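You operate a simulated robot arm through the tools that you are given. There is no shell and no other tool.

Carry out the task below with a simulated robot arm. There is one attempt and no reset: what you move stays moved.

JOB
One voltmeter reading is down by half: try all four, leave the selector on it and switch off.
Fine: main isolator off; the repair switch stays locked.

It is judged by the outcome, as a careful person would: the job done as asked, and still so three seconds after it is handed in. It fails if anything else is knocked over, pushed out of place, dropped, spilled or broken.

ROBOT AND FRAMES
A 6-joint arm with a two-finger parallel gripper, fixed in place. Base frame: the origin is on the floor under the middle of its stand, x ahead of it, y to its left, z up. Readings come in cm, rad, newtons and seconds.
With the tool pointing down near the work surface it reaches from about 10 to 64 cm from the base axis. Its first joint turns from -2.897 to 2.897 rad. Payload 4.1 kg.
The tool frame sits at the grasp point between the pads (the TCP): z along the fingers, y along the line on which they close. The tips reach 2.3 cm beyond it. The gripper opens to 9.4 cm. The fingers are 3.8 cm wide and 1 cm thick; the gripper's body (5.4 by 9.6 cm) begins 3.9 cm behind the TCP.
Orientation is that of the tool frame in the base frame, as a unit quaternion [x, y, z, w]. With the fingers straight down and closing along the base's y, the tool's x points along the base's -x, its y along +y and its z along -z.

CONTROLS
- The arm moves only by the tool play_rows. Its argument "rows" is text: rows parted by semicolons, each of 6 numbers parted by spaces: the shift along the base's x, y, z in units of 250 mm (1.0 is 250 mm), then the turn, a rotation vector about the base's x, y, z in units of 90 degrees (1.0 is 90 degrees). In form: tx ty tz ax ay az; .... A call has 1 to 20 rows; each row is the pose to reach, as a shift and turn from the pose commanded when the call began. "fingers" is the finger opening in cm, from 0 to 9.4, set as the call begins (left out, the last holds). A call with a number of a shift or a turn outside -1 to 1 is refused whole. A row lasts 0.2 s, in which the tool goes at most 5 cm and 0.15 rad; a call with a longer step from one row to the next is refused whole, and so is a gripper value outside its range. A pose out of reach is approached as far as the arm can. The call stops where the force on the tool passes 40 N (or 10 N more than at its start, if that is more) or the arm is blocked; 0.2 s more then pass. Each finger travels about 4.5 cm/s and halts on what it meets, pressing with about 29 N; the grip force reading is that of the motor and also rises with nothing between the fingers. The clock runs only during rows and for 0.2 s after the last one: add rows that repeat a pose to give the fingers time. It gives the time, the measured TCP pose, the force on the tool (base axes), the opening and the grip force at its end, in the units of the frame above (readings bear some noise), with the torque about the TCP (base axes, N m) and any sound that the robot's microphone picked up, and new pictures: "pictures" is both (left out), scene, wrist or none.
- Cameras (640 x 400 px; columns grow to the right, rows downward): "scene" is fixed at [40.08, 64.98, 187.9]; the picture's right is [-0.99, 0.12, 0.00], its down [0.06, 0.53, -0.85] and it looks along [-0.10, -0.84, -0.53] (base axes); focal length 324 px, centre (320, 200). "wrist" rides on the gripper at [8.6, 1.6, -7.5] in the tool frame; the picture's right is [-0.18, 0.98, 0.00], its down [-0.58, -0.11, -0.81] and it looks along [-0.79, -0.15, 0.59] (tool axes); focal length 243 px, centre (320, 200). There is no depth. A picture from a camera that has moved, and an enlarged one, comes with that camera's place and axes in the base frame and with its lens.
- move_column(by): slides the trunk up (or, below 0, down) by that many cm; the arm rides with it, the base frame stays. It gives what a move gives, with no picture.
- inspect(camera, box): a new picture of the part [left, top, right, bottom] of that camera's present view, enlarged. It takes no simulated time.
- job_done(): hands the job in; it is judged then, once.

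Nothing tells you positions but the pictures and the camera data. Unless the task says otherwise, let go and move clear before handing in.

The tools are called after ">>>" as name(argument=value, ...) on one line, values as JSON. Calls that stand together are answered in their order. play_rows: Moves the arm, as the interface text tells. Its arguments: {"type":"object","properties":{"rows":{"type":"string"},"fingers":{"type":"number"},"pictures":{"type":"string","enum":["both","scene","wrist","none"]}},"required":["rows"]} The other tools are called the same way: move_column (by) moves the trunk up or down; inspect (camera, box) takes an enlarged picture of a part of a camera's view; job_done () hands the job in.

At the start:

```text
time_s: 0.0
tcp_pos: [21.04, -21.27, 136.98]
orientation: [0.0, 1.0, 0.0, 0.0]
force: [-0.3, 0.4, -0.7]
moment: [0.0, 0.01, 0.0]
opening: 9.4
grip_force: 0.0
trunk travel left (down, up): [-52.5, 6.5]
```

scene: 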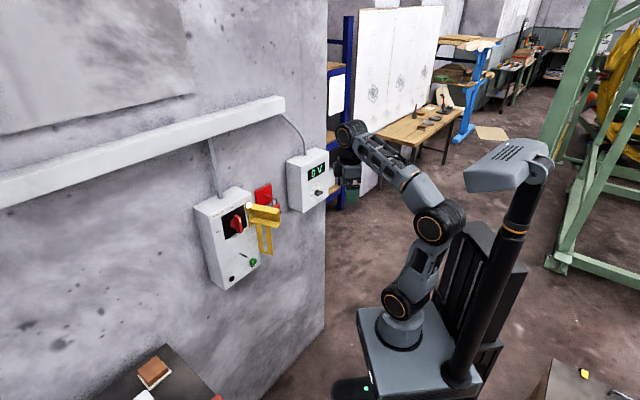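
wrist: 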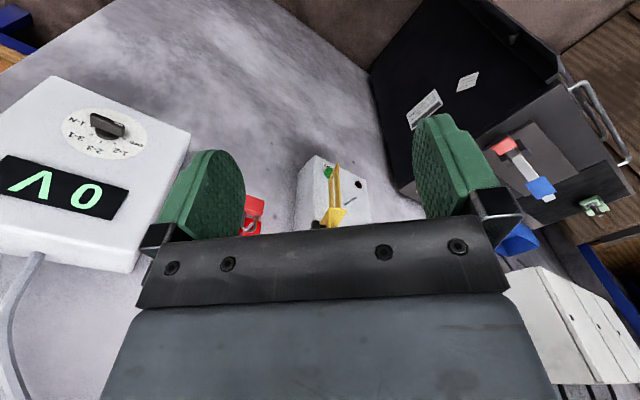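

I see a wall with two boxes: a voltmeter box with a selector knob (reads 0 V) and an isolator box with a red rotary handle, a yellow cover or bracket, and a red padlock or tag. I'll take enlarged views first to understand them.

>>> inspect(camera="scene", box=[180, 120, 340, 300])

>>> inspect(camera="scene", box=[280, 140, 340, 220])

>>> inspect(camera="wrist", box=[0, 60, 200, 280])

>>> inspect(camera="wrist", box=[220, 140, 400, 250])

```text
2.22 times, centred on (260, 210) of scene
camera zoom: at [40.08, 64.98, 187.9], right [-0.99, 0.12, 0.0], down [0.06, 0.53, -0.85], along [-0.1, -0.84, -0.53], focal length 719 px, centre (453, 178)
```

zoom: 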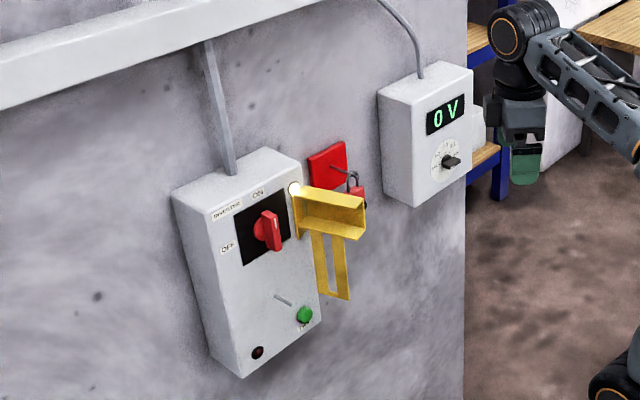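

```text
5.00 times, centred on (310, 180) of scene
camera zoom: at [40.08, 64.98, 187.9], right [-0.99, 0.12, 0.0], down [0.06, 0.53, -0.85], along [-0.1, -0.84, -0.53], focal length 1618 px, centre (370, 300)
```

zoom: 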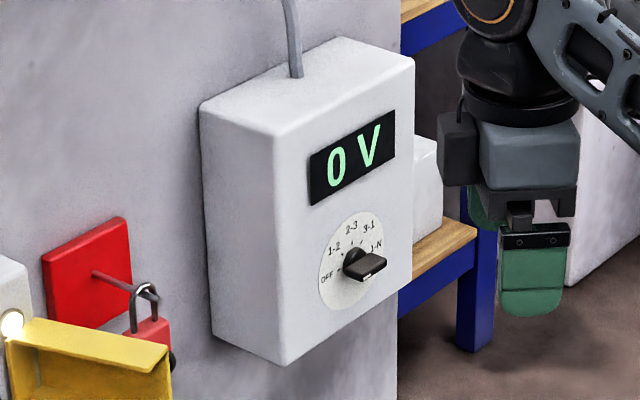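

```text
1.82 times, centred on (100, 170) of wrist
camera zoom: at [12.27, -19.57, 144.32], right [0.18, 0.98, 0.0], down [0.58, -0.11, 0.81], along [0.79, -0.15, -0.59], focal length 441 px, centre (720, 254)
```

zoom: 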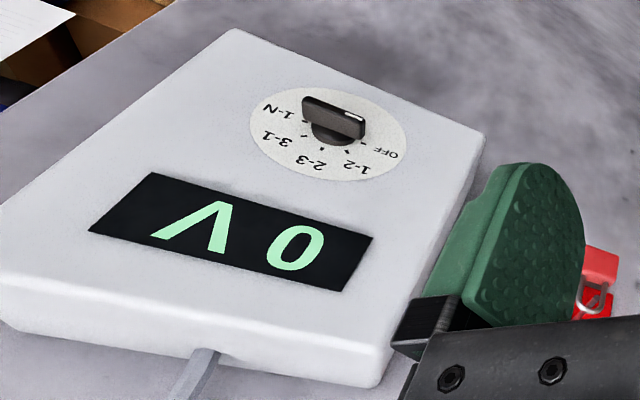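

```text
3.56 times, centred on (310, 195) of wrist
camera zoom: at [12.27, -19.57, 144.32], right [0.18, 0.98, 0.0], down [0.58, -0.11, 0.81], along [0.79, -0.15, -0.59], focal length 863 px, centre (356, 218)
```

zoom: 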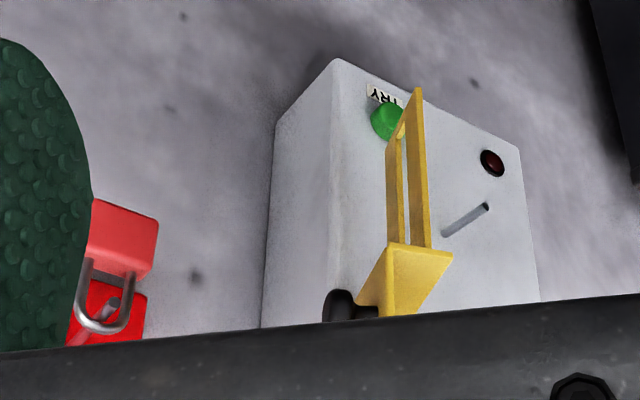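

Two rotary devices are visible, and the wall is slanted about 45° to the base. Before moving, I'll zoom in more on the labels of the isolator box and the red padlocked part.

>>> inspect(camera="scene", box=[190, 175, 270, 225])

>>> inspect(camera="scene", box=[200, 225, 280, 295])

>>> inspect(camera="scene", box=[230, 175, 310, 225])

>>> inspect(camera="scene", box=[300, 160, 340, 210])

>>> inspect(camera="scene", box=[80, 300, 240, 400])

>>> inspect(camera="wrist", box=[400, 0, 640, 260])

```text
8.00 times, centred on (230, 200) of scene
camera zoom: at [40.08, 64.98, 187.9], right [-0.99, 0.12, 0.0], down [0.06, 0.53, -0.85], along [-0.1, -0.84, -0.53], focal length 2589 px, centre (1040, 200)
```

zoom: 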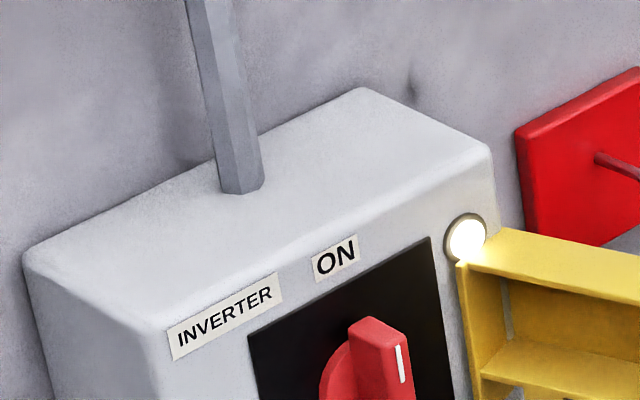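

```text
5.71 times, centred on (240, 260) of scene
camera zoom: at [40.08, 64.98, 187.9], right [-0.99, 0.12, 0.0], down [0.06, 0.53, -0.85], along [-0.1, -0.84, -0.53], focal length 1849 px, centre (777, -143)
```

zoom: 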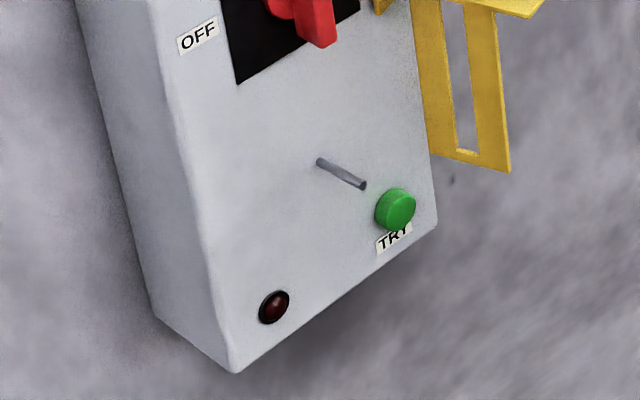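

```text
8.00 times, centred on (270, 200) of scene
camera zoom: at [40.08, 64.98, 187.9], right [-0.99, 0.12, 0.0], down [0.06, 0.53, -0.85], along [-0.1, -0.84, -0.53], focal length 2589 px, centre (720, 200)
```

zoom: 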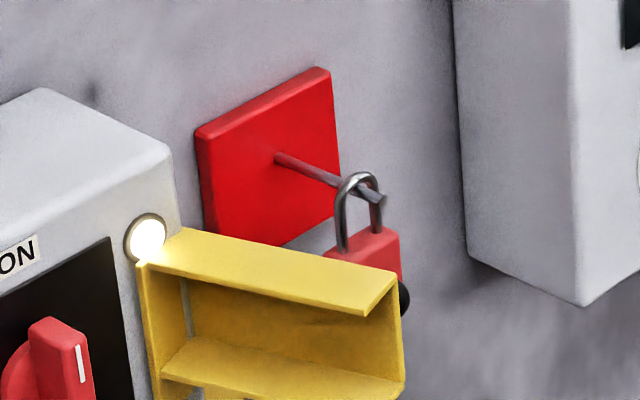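

```text
8.00 times, centred on (320, 185) of scene
camera zoom: at [40.08, 64.98, 187.9], right [-0.99, 0.12, 0.0], down [0.06, 0.53, -0.85], along [-0.1, -0.84, -0.53], focal length 2589 px, centre (320, 320)
```

zoom: 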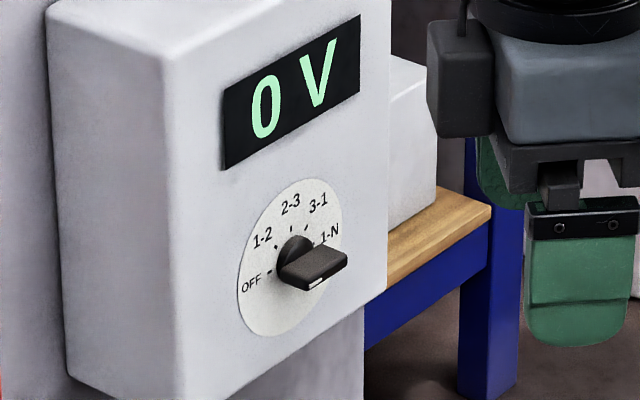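

```text
4.00 times, centred on (160, 350) of scene
camera zoom: at [40.08, 64.98, 187.9], right [-0.99, 0.12, 0.0], down [0.06, 0.53, -0.85], along [-0.1, -0.84, -0.53], focal length 1294 px, centre (960, -400)
```

zoom: 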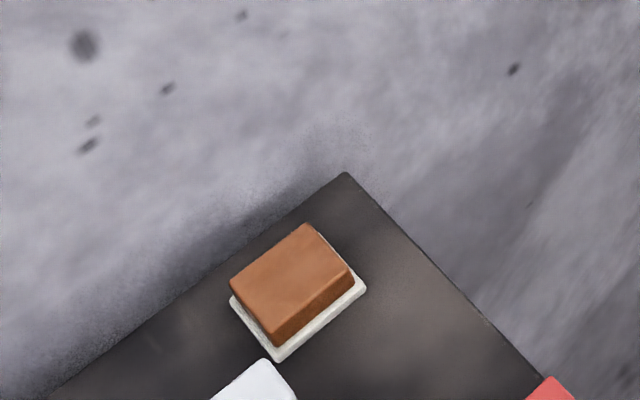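

```text
1.54 times, centred on (520, 130) of wrist
camera zoom: at [12.27, -19.57, 144.32], right [0.18, 0.98, 0.0], down [0.58, -0.11, 0.81], along [0.79, -0.15, -0.59], focal length 373 px, centre (12, 308)
```

zoom: 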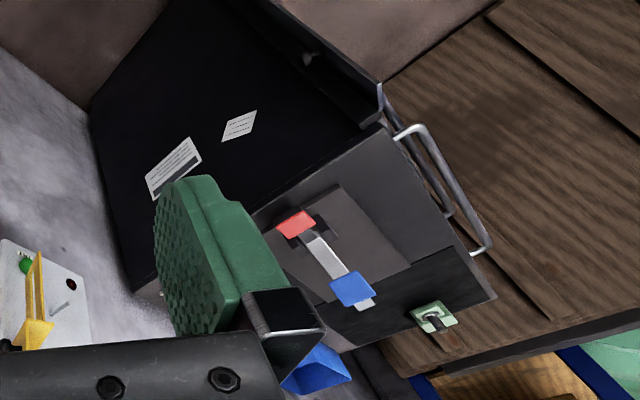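

There is also a dark cabinet with a red/blue lever off to the right of the wrist picture. I don't want to mistake one switch for another, so I'll turn the wrist camera in free air to look there before touching anything.

>>> play_rows(rows="0 0 0 0 0 0.09; 0 0 0 0 0 0.18; 0 0 0 0 0 0.27; 0 0 0 0 0 0.36; 0 0 0 0 0 0.45; 0 0 0 0 0 0.54; 0 0 0 0 0 0.6", pictures="both")

```text
time_s: 1.6
tcp_pos: [20.94, -21.17, 137.01]
orientation: [-0.456, 0.89, 0.0, 0.0]
force: [0.2, -0.4, 1.2]
moment: [0.01, -0.04, 0.0]
opening: 9.4
grip_force: 0.0
trunk travel left (down, up): [-52.5, 6.5]
camera wrist: at [14.56, -27.23, 144.33], right [-0.69, 0.72, 0.0], down [0.43, 0.41, 0.81], along [0.58, 0.56, -0.59], focal length 243 px, centre (320, 200)
```

scene: 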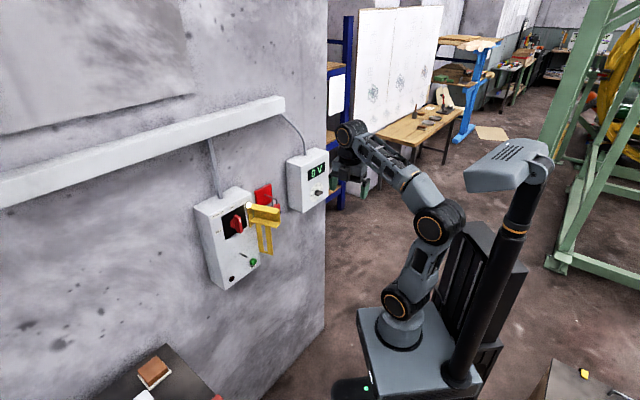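
wrist: 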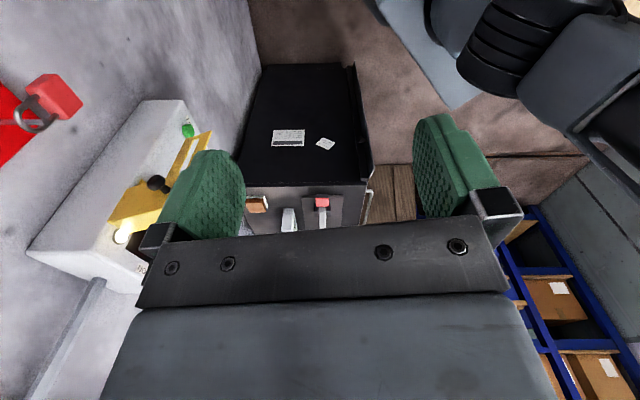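

The dark thing is only a cabinet with loose items on top. The INVERTER box has the red ON/OFF handle, a hinged yellow bar standing open and a green TRY button, and the padlock hangs on a red plate. Next I turn the tool to face the wall, still in free air.

>>> play_rows(rows="0 0 0 0 0 -0.0909; 0 0 0 0 0 -0.1818; 0 0 0 0 0 -0.2727; 0 0 0 0 0 -0.3636; 0 0 0 0 0 -0.4545; 0 0 0 0 0 -0.5454; 0 0 0 0 0 -0.6363; 0 0 0 0 0 -0.7272; 0 0 0 0 0 -0.8181; 0 0 0 0 0 -0.909; 0 0 0 0 0 -1", pictures="none")

>>> play_rows(rows="0 0 0 0 0 -0.05; 0 0 0 0 0 -0.1", pictures="both")

```text
time_s: 4.0
tcp_pos: [20.91, -21.08, 136.88]
orientation: [0.309, 0.951, -0.001, -0.001]
force: [-0.5, 0.4, 0.2]
moment: [0.01, -0.02, -0.01]
opening: 9.4
grip_force: 0.1
trunk travel left (down, up): [-52.5, 6.5]
```

```text
time_s: 4.6
tcp_pos: [20.92, -21.08, 137.02]
orientation: [0.382, 0.924, 0.0, 0.0]
force: [0.1, 0.2, -0.4]
moment: [0.01, 0.02, -0.01]
opening: 9.4
grip_force: 0.0
trunk travel left (down, up): [-52.5, 6.5]
camera wrist: at [15.94, -13.9, 144.32], right [0.83, 0.56, 0.0], down [0.33, -0.49, 0.81], along [0.45, -0.67, -0.59], focal length 243 px, centre (320, 200)
```

scene: 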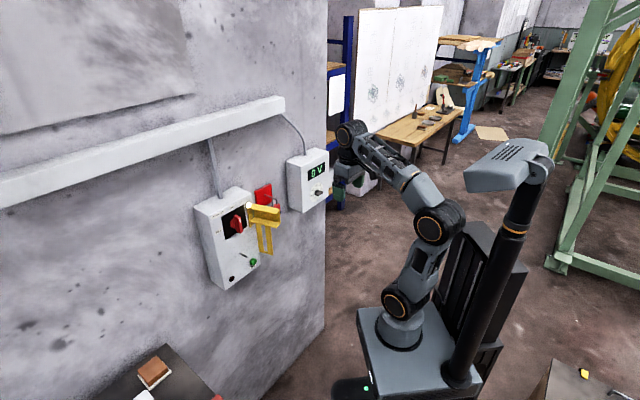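
wrist: 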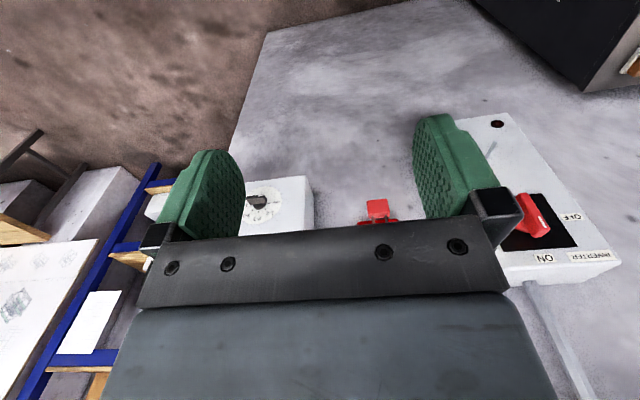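

Both boxes stay in view. Now I pitch the tool up to point horizontally at the wall, standing off from the voltmeter.

>>> play_rows(rows="-0.015 -0.055 -0.025 -0.0643 -0.0643 0; -0.03 -0.11 -0.05 -0.1286 -0.1286 0; -0.045 -0.165 -0.075 -0.1929 -0.1929 0; -0.06 -0.22 -0.1 -0.2572 -0.2572 0; -0.075 -0.275 -0.125 -0.3215 -0.3215 0; -0.09 -0.33 -0.15 -0.3858 -0.3858 0; -0.105 -0.385 -0.175 -0.4501 -0.4501 0; -0.12 -0.44 -0.2 -0.5144 -0.5144 0; -0.135 -0.495 -0.225 -0.5787 -0.5787 0; -0.15 -0.55 -0.25 -0.643 -0.643 0; -0.16 -0.6 -0.28 -0.7071 -0.7071 0; -0.16 -0.6 -0.28 -0.7071 -0.7071 0", pictures="both")

```text
time_s: 7.2
tcp_pos: [16.82, -36.25, 130.04]
orientation: [0.27, 0.653, -0.271, 0.654]
force: [0.2, -0.8, 0.3]
moment: [0.05, -0.01, 0.0]
opening: 9.41
grip_force: 0.0
trunk travel left (down, up): [-52.5, 6.5]
camera wrist: at [12.78, -29.78, 121.2], right [0.7, 0.69, 0.18], down [-0.65, 0.49, 0.58], along [0.31, -0.52, 0.79], focal length 243 px, centre (320, 200)
```

scene: 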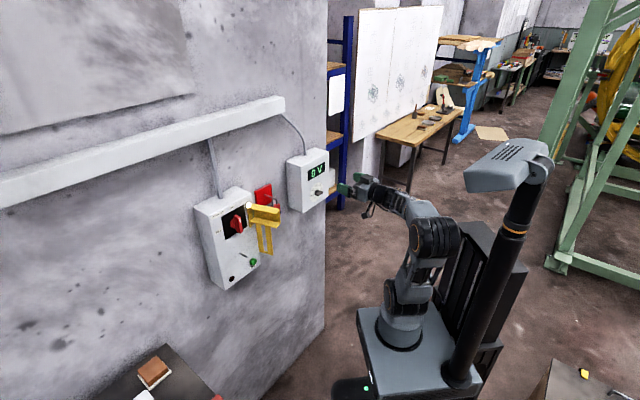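
wrist: 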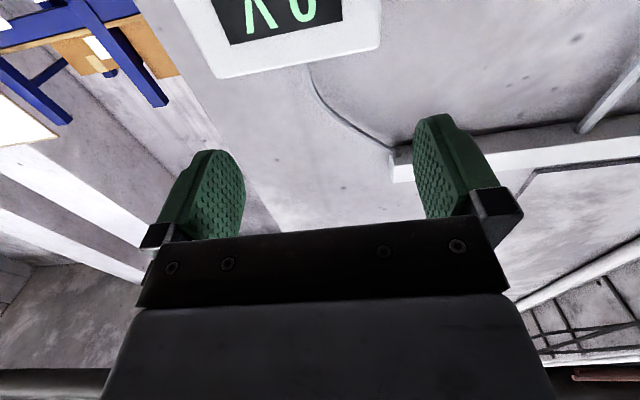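

The tool is now horizontal. I'll roll it 90° so the fingers close vertically, as the knob bar lies horizontally at OFF, and lower it to knob height, still standing off.

>>> play_rows(rows="0.0035 -0.02 -0.044 -0.0643 0.0643 0; 0.007 -0.04 -0.088 -0.1286 0.1286 0; 0.0105 -0.06 -0.132 -0.1929 0.1929 0; 0.014 -0.08 -0.176 -0.2572 0.2572 0; 0.0175 -0.1 -0.22 -0.3215 0.3215 0; 0.021 -0.12 -0.264 -0.3858 0.3858 0; 0.0245 -0.14 -0.308 -0.4501 0.4501 0; 0.028 -0.16 -0.352 -0.5144 0.5144 0; 0.0315 -0.18 -0.396 -0.5787 0.5787 0; 0.035 -0.2 -0.44 -0.643 0.643 0; 0.038 -0.216 -0.48 -0.7071 0.7071 0; 0.038 -0.216 -0.48 -0.7071 0.7071 0", pictures="both")

```text
time_s: 9.8
tcp_pos: [21.5, -34.32, 139.64]
orientation: [-0.261, 0.691, -0.619, 0.265]
force: [0.1, 0.8, -0.7]
moment: [0.03, 0.0, 0.01]
opening: 9.4
grip_force: 0.0
out of reach, approached as far as the arm can: row 5, 6, 7, 8, 9, 10, 11, 12
trunk travel left (down, up): [-52.5, 6.5]
camera wrist: at [10.06, -34.76, 138.28], right [0.1, 0.22, -0.97], down [-0.13, 0.97, 0.21], along [0.99, 0.11, 0.13], focal length 243 px, centre (320, 200)
```

scene: 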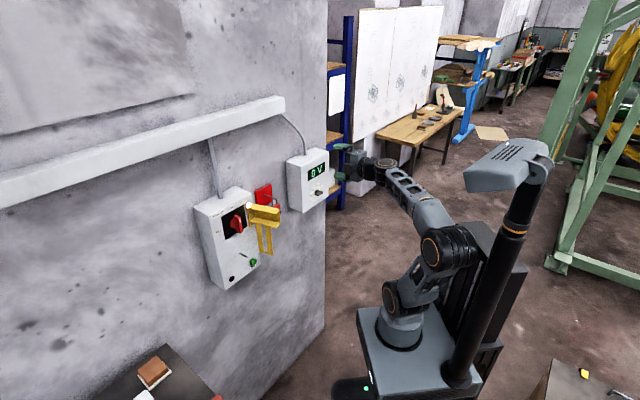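
wrist: 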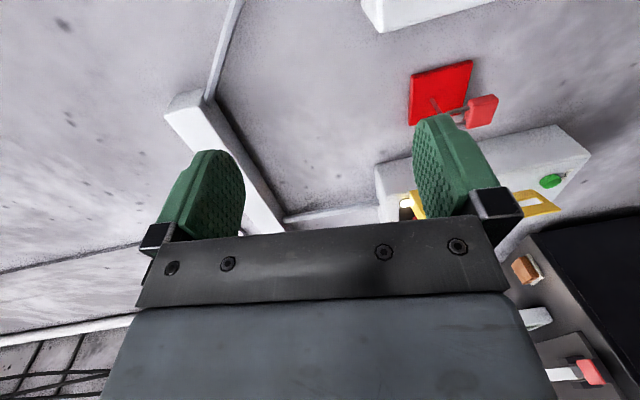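

The roll worked but the position went out of reach because the low target is awkward at this column height. I'll check what the controller holds now before lowering the column.

>>> play_rows(rows="0 0 0 0 0 0", pictures="none")

```text
time_s: 10.2
tcp_pos: [21.49, -34.29, 139.67]
orientation: [-0.261, 0.691, -0.62, 0.264]
force: [0.5, -0.3, -0.3]
moment: [0.01, 0.02, -0.01]
opening: 9.41
grip_force: 0.2
trunk travel left (down, up): [-52.5, 6.5]
```

The commanded pose now matches the actual one. I'll lower the trunk so the arm works at a comfortable height.

>>> move_column(by=-18)

>>> play_rows(rows="0 0 0 0 0 0", pictures="both")

```text
time_s: 12.2
tcp_pos: [21.56, -34.33, 121.74]
orientation: [-0.261, 0.691, -0.62, 0.265]
force: [0.0, 0.4, 0.1]
moment: [-0.02, 0.0, -0.01]
opening: 9.39
grip_force: 0.1
trunk travel left (down, up): [-34.5, 24.5]
```

```text
time_s: 12.6
tcp_pos: [21.51, -34.3, 121.75]
orientation: [-0.26, 0.691, -0.62, 0.265]
force: [-0.7, 0.3, -0.1]
moment: [-0.02, -0.03, -0.02]
opening: 9.39
grip_force: 0.0
trunk travel left (down, up): [-34.5, 24.5]
camera wrist: at [10.05, -34.76, 120.26], right [0.1, 0.22, -0.97], down [-0.13, 0.97, 0.21], along [0.99, 0.11, 0.13], focal length 243 px, centre (320, 200)
```

scene: 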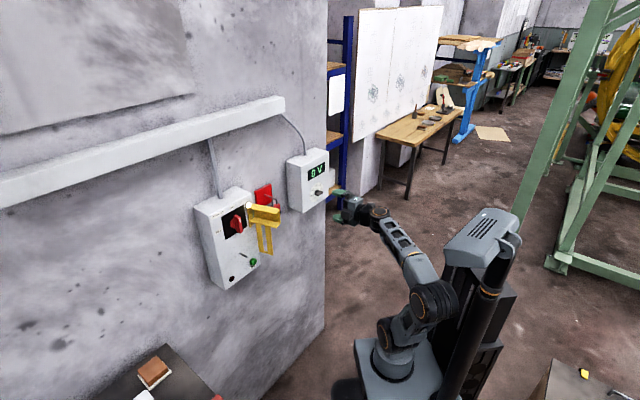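
wrist: 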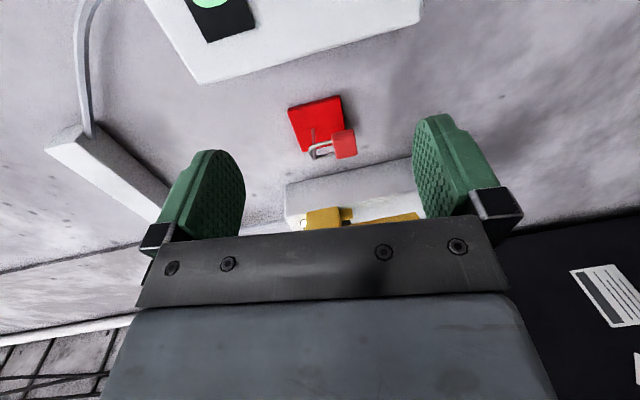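

The column move worked. From the two views I place the voltmeter dial at about (27.6, -51.4, 118.4) and the isolator handle axis at about (57, -22, 126.5), both on faces in a plane 56 cm out along (0.707, -0.707, 0). I'll zoom in to size the knob and handle.

>>> inspect(camera="scene", box=[306, 180, 334, 200])

>>> inspect(camera="scene", box=[215, 200, 255, 245])

>>> inspect(camera="wrist", box=[260, 60, 460, 260])

```text
16.00 times, centred on (320, 190) of scene
camera zoom: at [40.08, 64.98, 187.9], right [-0.99, 0.12, 0.0], down [0.06, 0.53, -0.85], along [-0.1, -0.84, -0.53], focal length 5178 px, centre (320, 360)
```

zoom: 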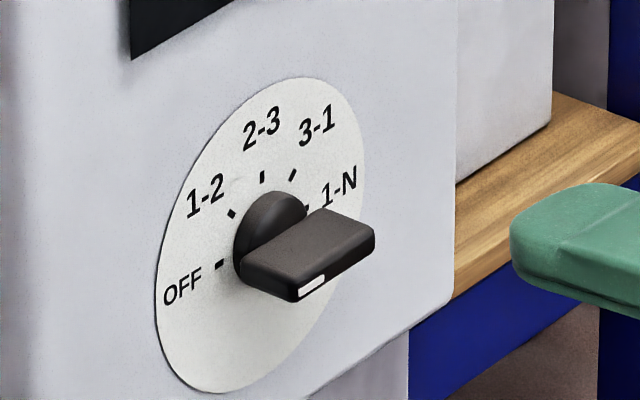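

```text
8.89 times, centred on (235, 222) of scene
camera zoom: at [40.08, 64.98, 187.9], right [-0.99, 0.12, 0.0], down [0.06, 0.53, -0.85], along [-0.1, -0.84, -0.53], focal length 2877 px, centre (1076, 0)
```

zoom: 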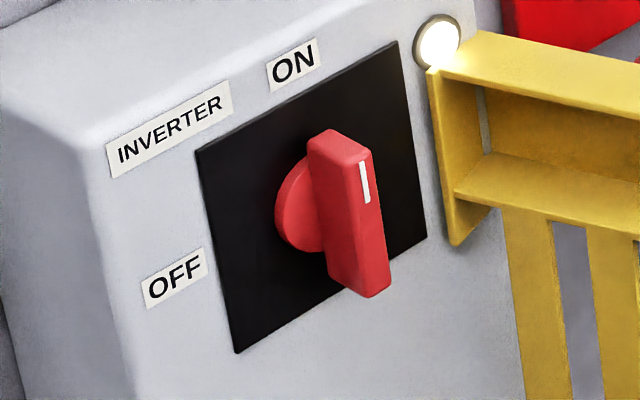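

```text
2.00 times, centred on (360, 160) of wrist
camera zoom: at [10.05, -34.76, 120.26], right [0.1, 0.22, -0.97], down [-0.13, 0.97, 0.21], along [0.99, 0.11, 0.13], focal length 485 px, centre (240, 280)
```

zoom: 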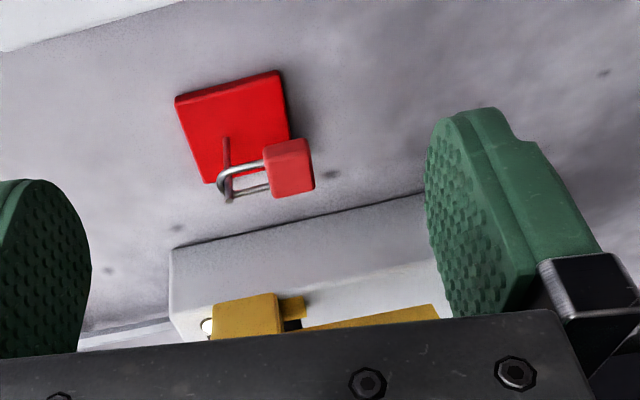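

The selector has five positions, 45° apart: OFF at 9 o'clock, then 1-2, 2-3, 3-1 and 1-N at 3 o'clock. The bar knob is about 3.2 cm long and stands out about 2.6 cm. I'll straighten the tool and line up in front of it at standoff.

>>> play_rows(rows="-0.0229 -0.0871 -0.0335 -0.0151 -0.0053 0.0036; -0.0458 -0.1742 -0.067 -0.0302 -0.0106 0.0072; -0.0687 -0.2613 -0.1005 -0.0453 -0.0158 0.0108; -0.0916 -0.3484 -0.134 -0.0605 -0.0211 0.0143; -0.0916 -0.3484 -0.134 -0.0605 -0.0211 0.0143", pictures="both")

```text
time_s: 13.8
tcp_pos: [20.75, -41.62, 128.46]
orientation: [-0.268, 0.659, -0.648, 0.271]
force: [0.4, -0.4, -0.3]
moment: [0.0, 0.03, 0.03]
opening: 9.39
grip_force: 0.0
out of reach, approached as far as the arm can: row 1, 2, 3, 4, 5
trunk travel left (down, up): [-34.5, 24.5]
camera wrist: at [9.33, -42.37, 126.63], right [0.13, 0.14, -0.98], down [-0.16, 0.98, 0.12], along [0.98, 0.14, 0.15], focal length 243 px, centre (320, 200)
```

scene: 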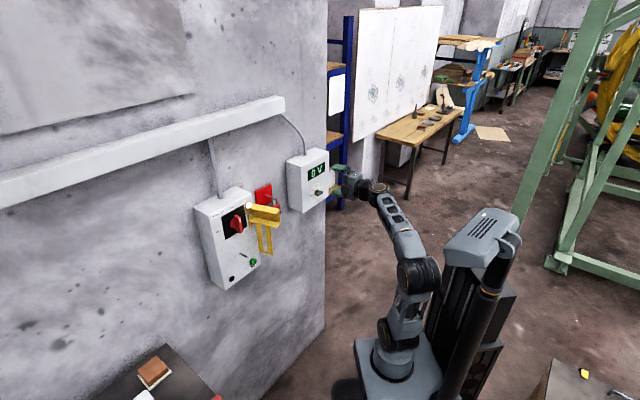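
wrist: 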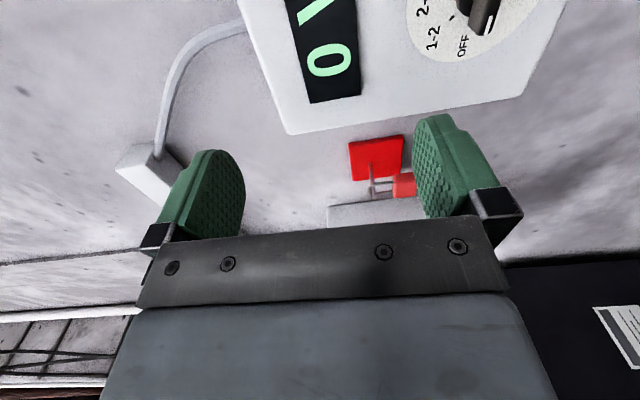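

The posture keeps the forearm steep, so the arm wants to be higher than the target. The trunk has more downward travel, so I'll lower it further and then retry the standoff pose.

>>> move_column(by=-14)

```text
time_s: 15.5
tcp_pos: [20.65, -41.55, 114.34]
orientation: [-0.269, 0.66, -0.647, 0.271]
force: [-0.9, -0.3, -1.4]
moment: [0.01, -0.02, -0.03]
opening: 9.4
grip_force: 0.0
trunk travel left (down, up): [-20.5, 38.5]
```

Now I bring it to the standoff pose in front of the dial.

>>> play_rows(rows="-0.029 -0.029 0.081 -0.0058 -0.0014 0.0006; -0.058 -0.058 0.162 -0.0115 -0.0028 0.0013; -0.058 -0.058 0.162 -0.0115 -0.0028 0.0013", pictures="both")

```text
time_s: 16.3
tcp_pos: [19.28, -42.87, 118.38]
orientation: [0.271, -0.652, 0.654, -0.27]
force: [-0.3, -0.5, 0.0]
moment: [-0.01, -0.01, 0.03]
opening: 9.4
grip_force: 0.1
trunk travel left (down, up): [-20.5, 38.5]
camera wrist: at [7.92, -43.82, 116.68], right [0.13, 0.13, -0.98], down [-0.16, 0.98, 0.11], along [0.98, 0.14, 0.15], focal length 243 px, centre (320, 200)
```

scene: 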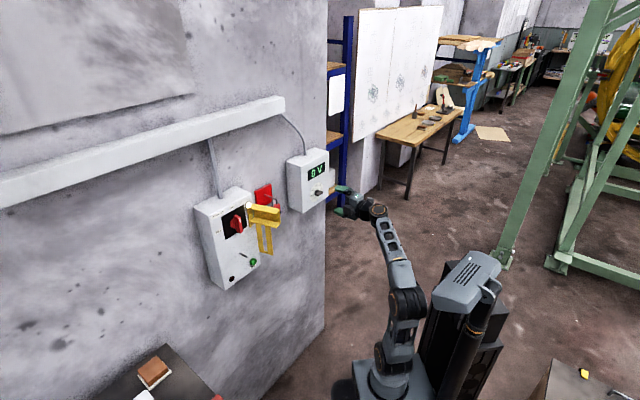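
wrist: 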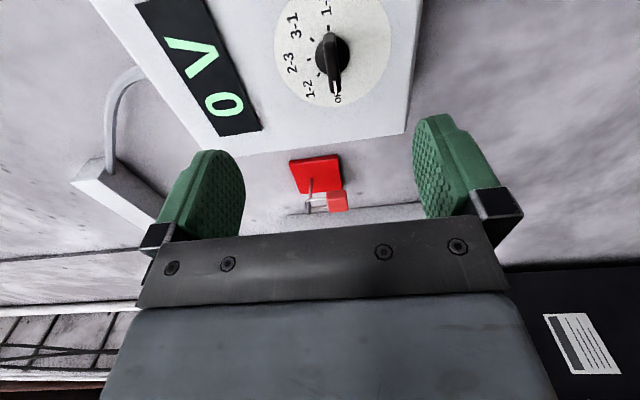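

The pose is reached, and both dial and display are visible from the wrist camera. I'll zoom in to check alignment before closing in.

>>> inspect(camera="wrist", box=[240, 0, 440, 125])

>>> inspect(camera="scene", box=[296, 170, 376, 220])

```text
3.20 times, centred on (340, 62) of wrist
camera zoom: at [7.92, -43.82, 116.68], right [0.13, 0.13, -0.98], down [-0.16, 0.98, 0.11], along [0.98, 0.14, 0.15], focal length 776 px, centre (256, 640)
```

zoom: 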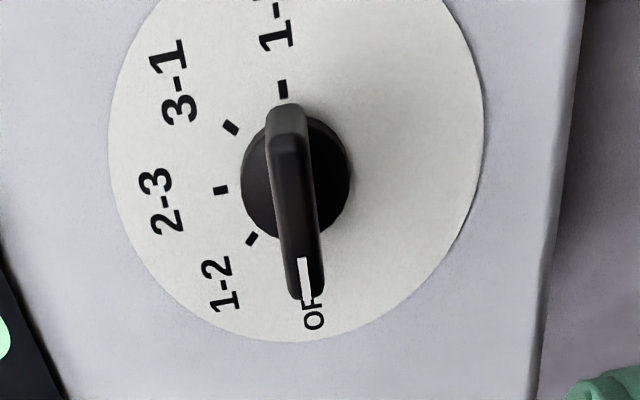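

```text
8.00 times, centred on (336, 195) of scene
camera zoom: at [40.08, 64.98, 187.9], right [-0.99, 0.12, 0.0], down [0.06, 0.53, -0.85], along [-0.1, -0.84, -0.53], focal length 2589 px, centre (192, 240)
```

zoom: 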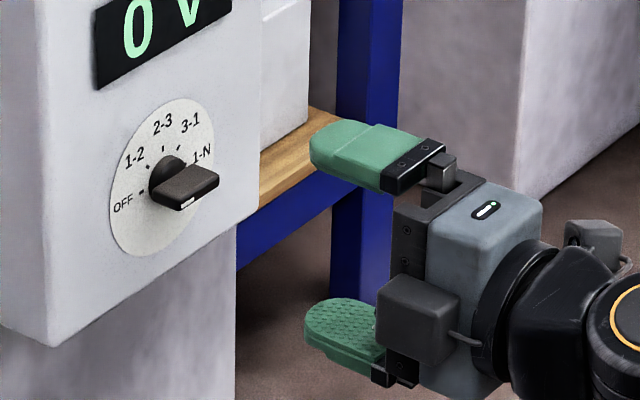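

The close wrist view puts the dial axis slightly lower and deeper than first thought, at z ≈ 117.3 with the face about 56.8 cm out. I'll narrow the fingers and advance partway to re-check.

>>> play_rows(rows="0.036 -0.04 -0.015 0 0 0; 0.071 -0.08 -0.03 0 0 0; 0.107 -0.12 -0.044 0 0 0; 0.107 -0.12 -0.044 0 0 0; 0.107 -0.12 -0.044 0 0 0", fingers=4.5, pictures="both")

>>> inspect(camera="wrist", box=[200, 0, 440, 150])

>>> inspect(camera="scene", box=[296, 165, 376, 215])

```text
time_s: 17.5
tcp_pos: [22.03, -45.86, 117.32]
orientation: [0.271, -0.652, 0.654, -0.27]
force: [0.2, -0.3, 0.2]
moment: [0.01, -0.01, 0.01]
opening: 4.5
grip_force: 0.1
trunk travel left (down, up): [-20.5, 38.5]
camera wrist: at [10.62, -46.81, 115.52], right [0.13, 0.13, -0.98], down [-0.16, 0.98, 0.11], along [0.98, 0.14, 0.15], focal length 243 px, centre (320, 200)
```

scene: 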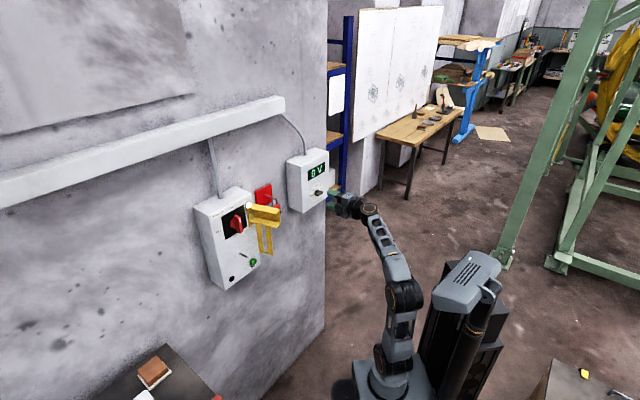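
wrist: 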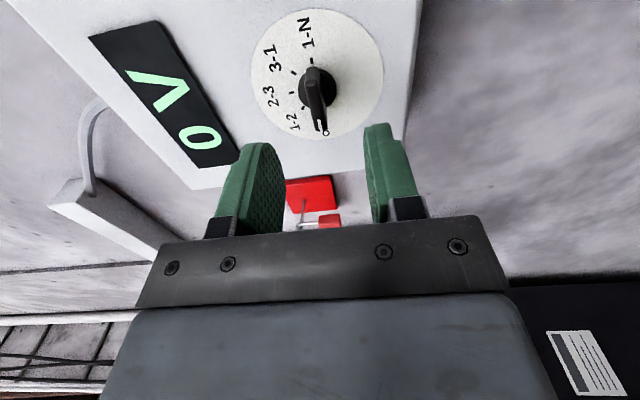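

```text
2.67 times, centred on (320, 75) of wrist
camera zoom: at [10.62, -46.81, 115.52], right [0.13, 0.13, -0.98], down [-0.16, 0.98, 0.11], along [0.98, 0.14, 0.15], focal length 647 px, centre (320, 533)
```

zoom: 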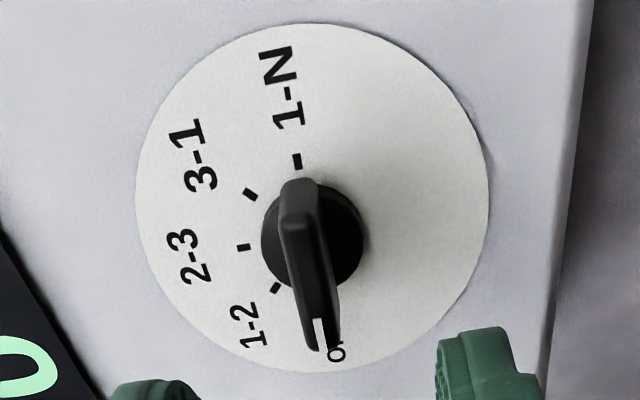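

```text
8.00 times, centred on (336, 190) of scene
camera zoom: at [40.08, 64.98, 187.9], right [-0.99, 0.12, 0.0], down [0.06, 0.53, -0.85], along [-0.1, -0.84, -0.53], focal length 2589 px, centre (192, 280)
```

zoom: 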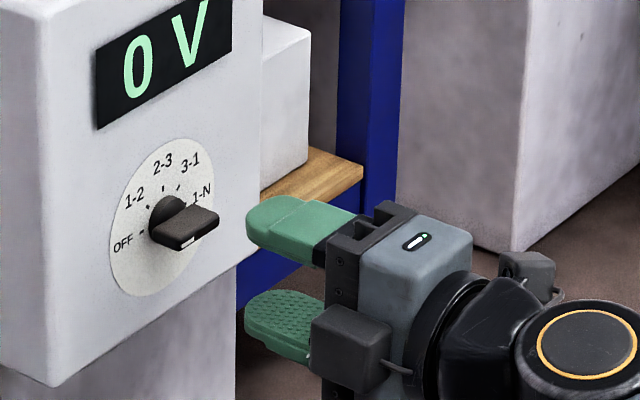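

Two wrist views now agree: the knob axis is at t ≈ -17.05 along the wall, z ≈ 117.3, with the boss front about 56.2 cm out. I'll advance with the open fingers straddling the bar, one above and one below.

>>> play_rows(rows="0.0354 -0.0382 0 0 0 0; 0.0707 -0.0764 0 0 0 0; 0.106 -0.1145 -0.001 0 0 0; 0.1414 -0.1527 -0.0016 0 0 0; 0.1414 -0.1527 -0.0016 0 0 0", pictures="both")

>>> inspect(camera="wrist", box=[200, 60, 440, 210])

>>> inspect(camera="scene", box=[286, 160, 366, 210])

```text
time_s: 18.7
tcp_pos: [25.51, -49.76, 117.25]
orientation: [0.271, -0.652, 0.655, -0.269]
force: [-0.1, -0.8, 0.0]
moment: [0.0, -0.01, 0.0]
opening: 4.5
grip_force: 0.0
trunk travel left (down, up): [-20.5, 38.5]
camera wrist: at [14.15, -50.64, 115.51], right [0.13, 0.13, -0.98], down [-0.16, 0.98, 0.11], along [0.98, 0.14, 0.15], focal length 243 px, centre (320, 200)
```

scene: 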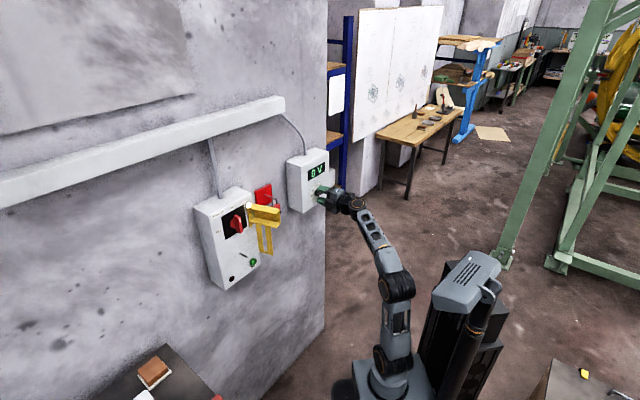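
wrist: 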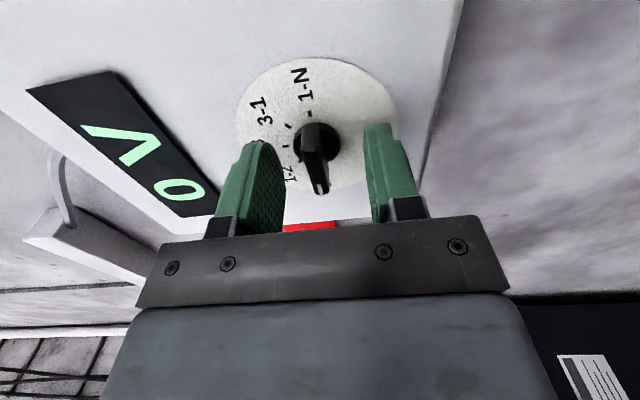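

```text
2.67 times, centred on (320, 135) of wrist
camera zoom: at [14.15, -50.64, 115.51], right [0.13, 0.13, -0.98], down [-0.16, 0.98, 0.11], along [0.98, 0.14, 0.15], focal length 647 px, centre (320, 373)
```

zoom: 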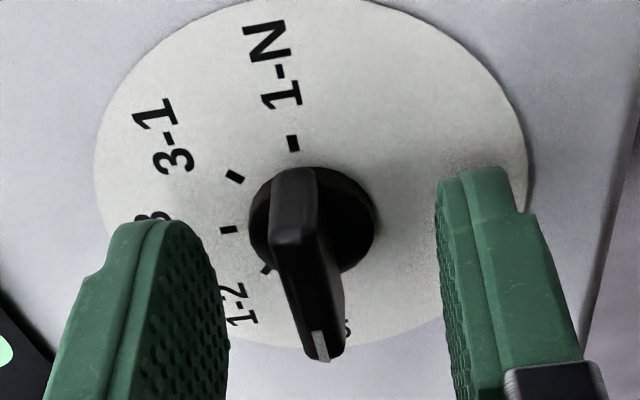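

```text
8.00 times, centred on (326, 185) of scene
camera zoom: at [40.08, 64.98, 187.9], right [-0.99, 0.12, 0.0], down [0.06, 0.53, -0.85], along [-0.1, -0.84, -0.53], focal length 2589 px, centre (272, 320)
```

zoom: 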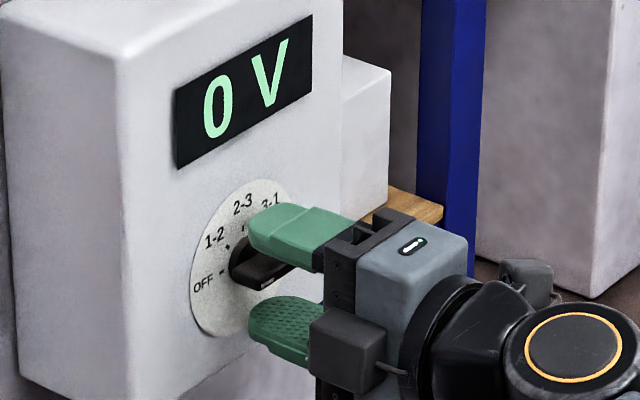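

Alignment is good: the bar is centred between the fingers. Now I close on it.

>>> play_rows(rows="0 0 0 0 0 0; 0 0 0 0 0 0; 0 0 0 0 0 0; 0 0 0 0 0 0; 0 0 0 0 0 0", fingers=0, pictures="both")

>>> inspect(camera="wrist", box=[200, 60, 440, 210])

>>> inspect(camera="scene", box=[286, 160, 366, 210])

```text
time_s: 19.9
tcp_pos: [25.57, -49.8, 117.53]
orientation: [0.27, -0.652, 0.655, -0.271]
force: [5.9, -11.5, 24.1]
moment: [0.19, 0.02, -0.14]
opening: 0.9
grip_force: 44.6
trunk travel left (down, up): [-20.5, 38.5]
camera wrist: at [14.13, -50.58, 115.69], right [0.13, 0.12, -0.98], down [-0.16, 0.98, 0.1], along [0.98, 0.14, 0.15], focal length 243 px, centre (320, 200)
```

scene: 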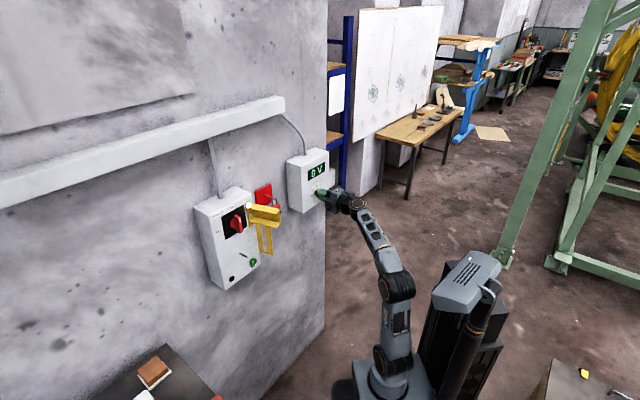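
wrist: 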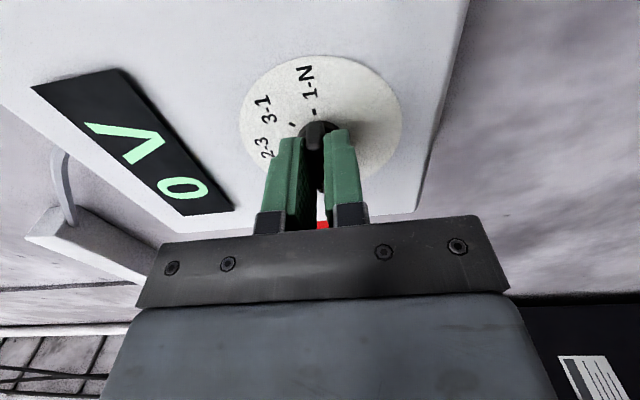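

```text
2.67 times, centred on (320, 135) of wrist
camera zoom: at [14.13, -50.58, 115.69], right [0.13, 0.12, -0.98], down [-0.16, 0.98, 0.1], along [0.98, 0.14, 0.15], focal length 647 px, centre (320, 373)
```

zoom: 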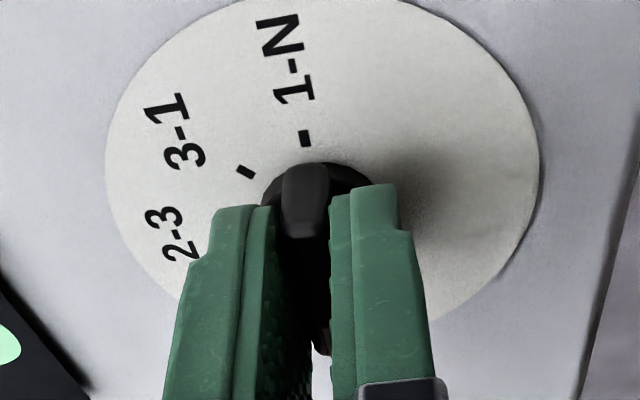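

```text
8.00 times, centred on (326, 185) of scene
camera zoom: at [40.08, 64.98, 187.9], right [-0.99, 0.12, 0.0], down [0.06, 0.53, -0.85], along [-0.1, -0.84, -0.53], focal length 2589 px, centre (272, 320)
```

zoom: 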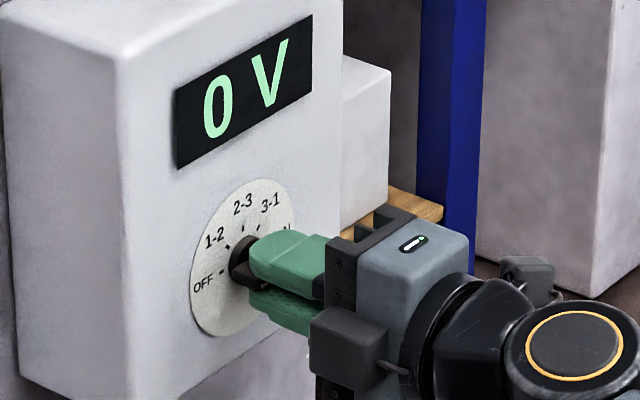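

I have a firm grip on the bar at 0.9 cm. There is a slight upward force, so the true axis is about 0.28 cm higher than I had it. I'll relax that offset first.

>>> play_rows(rows="0 0 0.006 0 0 0; 0 0 0.012 0 0 0; 0 0 0.012 0 0 0", pictures="none")

```text
time_s: 20.7
tcp_pos: [25.4, -49.72, 117.58]
orientation: [0.27, -0.653, 0.654, -0.27]
force: [1.9, 2.6, 5.9]
moment: [0.04, -0.09, -1.62]
opening: 0.91
grip_force: 45.9
trunk travel left (down, up): [-20.5, 38.5]
```

The forces relaxed. Now I rotate the selector 45° clockwise to 1-2.

>>> play_rows(rows="0 0 0 0.059 -0.059 0; 0 0 0 0.118 -0.118 0; 0 0 0 0.177 -0.177 0; 0 0 0 0.236 -0.236 0; 0 0 0 0.295 -0.295 0; 0 0 0 0.3536 -0.3536 0; 0 0 0 0.3536 -0.3536 0", pictures="both")

>>> inspect(camera="scene", box=[286, 150, 366, 200])

>>> inspect(camera="wrist", box=[200, 60, 440, 210])

```text
time_s: 22.3
tcp_pos: [25.6, -49.6, 117.43]
orientation: [0.0, 0.707, -0.5, 0.499]
force: [-8.3, 19.1, -28.9]
moment: [-0.47, -0.4, 1.08]
opening: 0.92
grip_force: 44.5
trunk travel left (down, up): [-20.5, 38.5]
camera wrist: at [16.75, -47.94, 110.0], right [0.58, 0.58, -0.56], down [-0.33, 0.81, 0.49], along [0.74, -0.1, 0.66], focal length 243 px, centre (320, 200)
```

scene: 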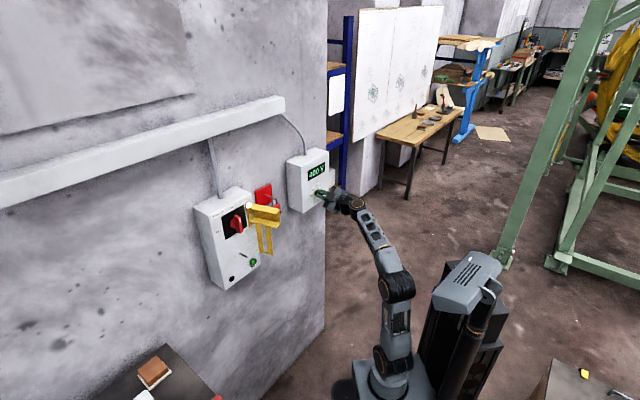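
wrist: 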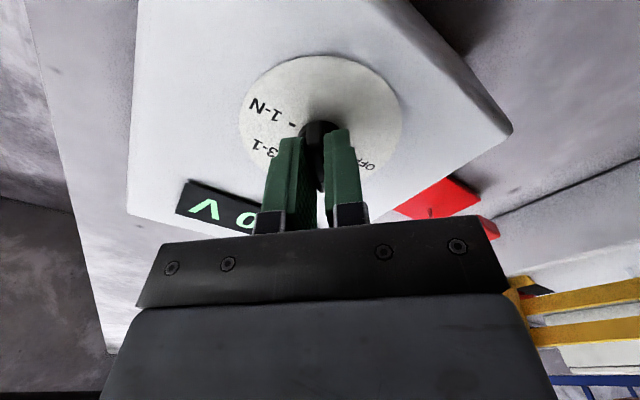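

```text
8.00 times, centred on (326, 175) of scene
camera zoom: at [40.08, 64.98, 187.9], right [-0.99, 0.12, 0.0], down [0.06, 0.53, -0.85], along [-0.1, -0.84, -0.53], focal length 2589 px, centre (272, 400)
```

zoom: 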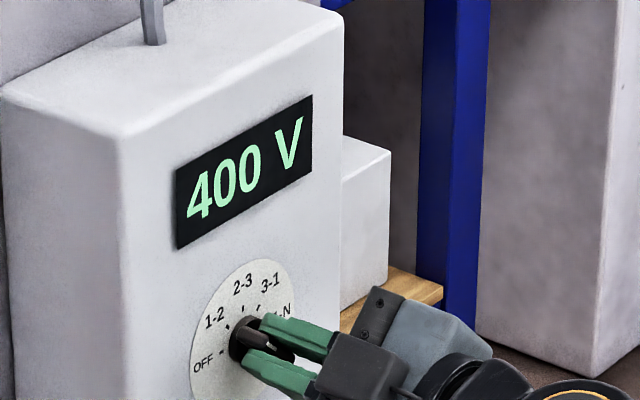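

```text
2.67 times, centred on (320, 135) of wrist
camera zoom: at [16.75, -47.94, 110.0], right [0.58, 0.58, -0.56], down [-0.33, 0.81, 0.49], along [0.74, -0.1, 0.66], focal length 647 px, centre (320, 373)
```

zoom: 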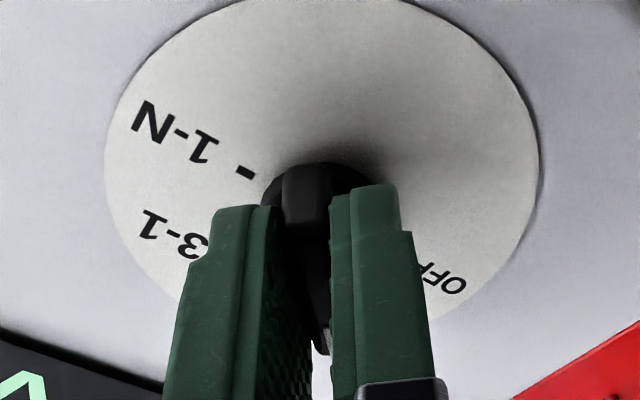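

1-2 reads 400 V. There's some side load from slight axis misalignment, so I'll relax it before the next step.

>>> play_rows(rows="-0.0003 0.0025 -0.0045 0 0 0; -0.0006 0.005 -0.009 0 0 0; -0.0006 0.005 -0.009 0 0 0", pictures="none")

```text
time_s: 23.1
tcp_pos: [25.42, -49.64, 117.42]
orientation: [0.0, 0.706, -0.503, 0.499]
force: [1.9, 3.1, -9.8]
moment: [0.95, 0.89, -0.69]
opening: 0.9
grip_force: 44.9
trunk travel left (down, up): [-20.5, 38.5]
```

Force is down. From these readings the true knob axis lies about 0.5 cm to the left of my grip centre, so I'll move the tool in an arc around it while rotating to 2-3.

>>> play_rows(rows="0.002 0.002 -0.002 0.059 -0.059 0; 0.004 0.004 -0.004 0.118 -0.118 0; 0.006 0.006 -0.0055 0.177 -0.177 0; 0.008 0.008 -0.007 0.236 -0.236 0; 0.01 0.01 -0.008 0.295 -0.295 0; 0.0122 0.0122 -0.0088 0.3536 -0.3536 0; 0.0122 0.0122 -0.0088 0.3536 -0.3536 0", pictures="both")

>>> inspect(camera="scene", box=[286, 150, 366, 200])

>>> inspect(camera="wrist", box=[200, 60, 440, 210])

```text
time_s: 24.4
tcp_pos: [25.72, -49.69, 117.28]
orientation: [0.254, 0.658, -0.294, 0.646]
force: [2.6, -18.9, 10.5]
moment: [0.78, 0.73, 0.45]
opening: 0.88
grip_force: 44.8
trunk travel left (down, up): [-20.5, 38.5]
stopped in row 6: the force on the tool passed its limit at 41 N (the readings are from after the stop); the commanded pose is now the measured one
camera wrist: at [21.22, -43.56, 108.42], right [0.71, 0.7, 0.13], down [-0.62, 0.52, 0.58], along [0.34, -0.49, 0.8], focal length 243 px, centre (320, 200)
```

scene: 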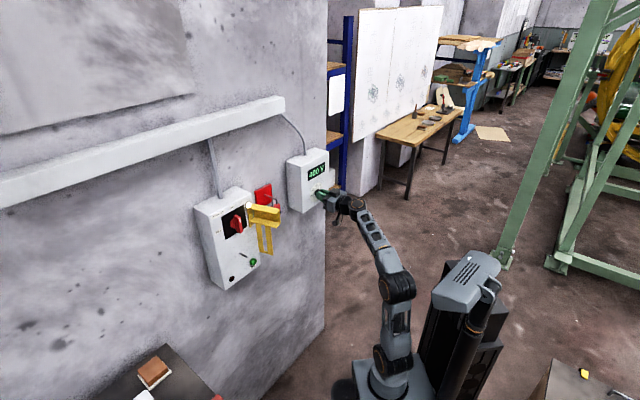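
wrist: 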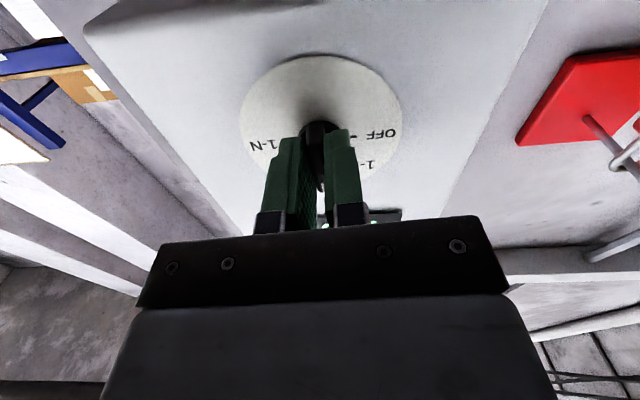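

```text
8.00 times, centred on (326, 175) of scene
camera zoom: at [40.08, 64.98, 187.9], right [-0.99, 0.12, 0.0], down [0.06, 0.53, -0.85], along [-0.1, -0.84, -0.53], focal length 2589 px, centre (272, 400)
```

zoom: 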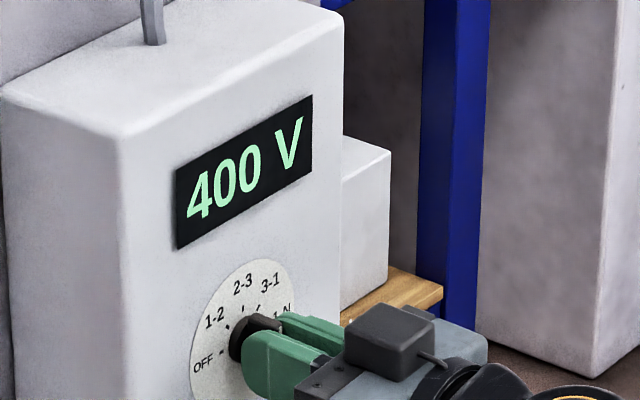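

```text
2.67 times, centred on (320, 135) of wrist
camera zoom: at [21.22, -43.56, 108.42], right [0.71, 0.7, 0.13], down [-0.62, 0.52, 0.58], along [0.34, -0.49, 0.8], focal length 647 px, centre (320, 373)
```

zoom: 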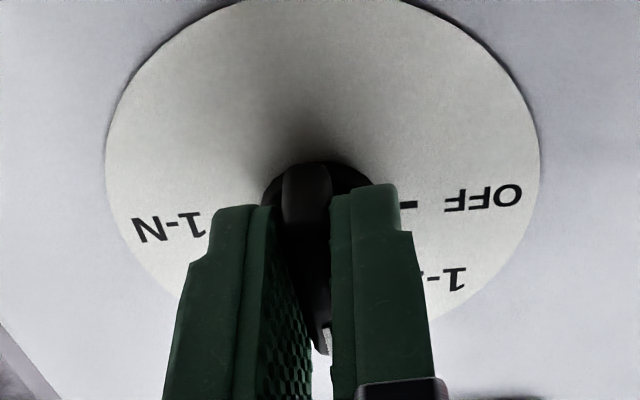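

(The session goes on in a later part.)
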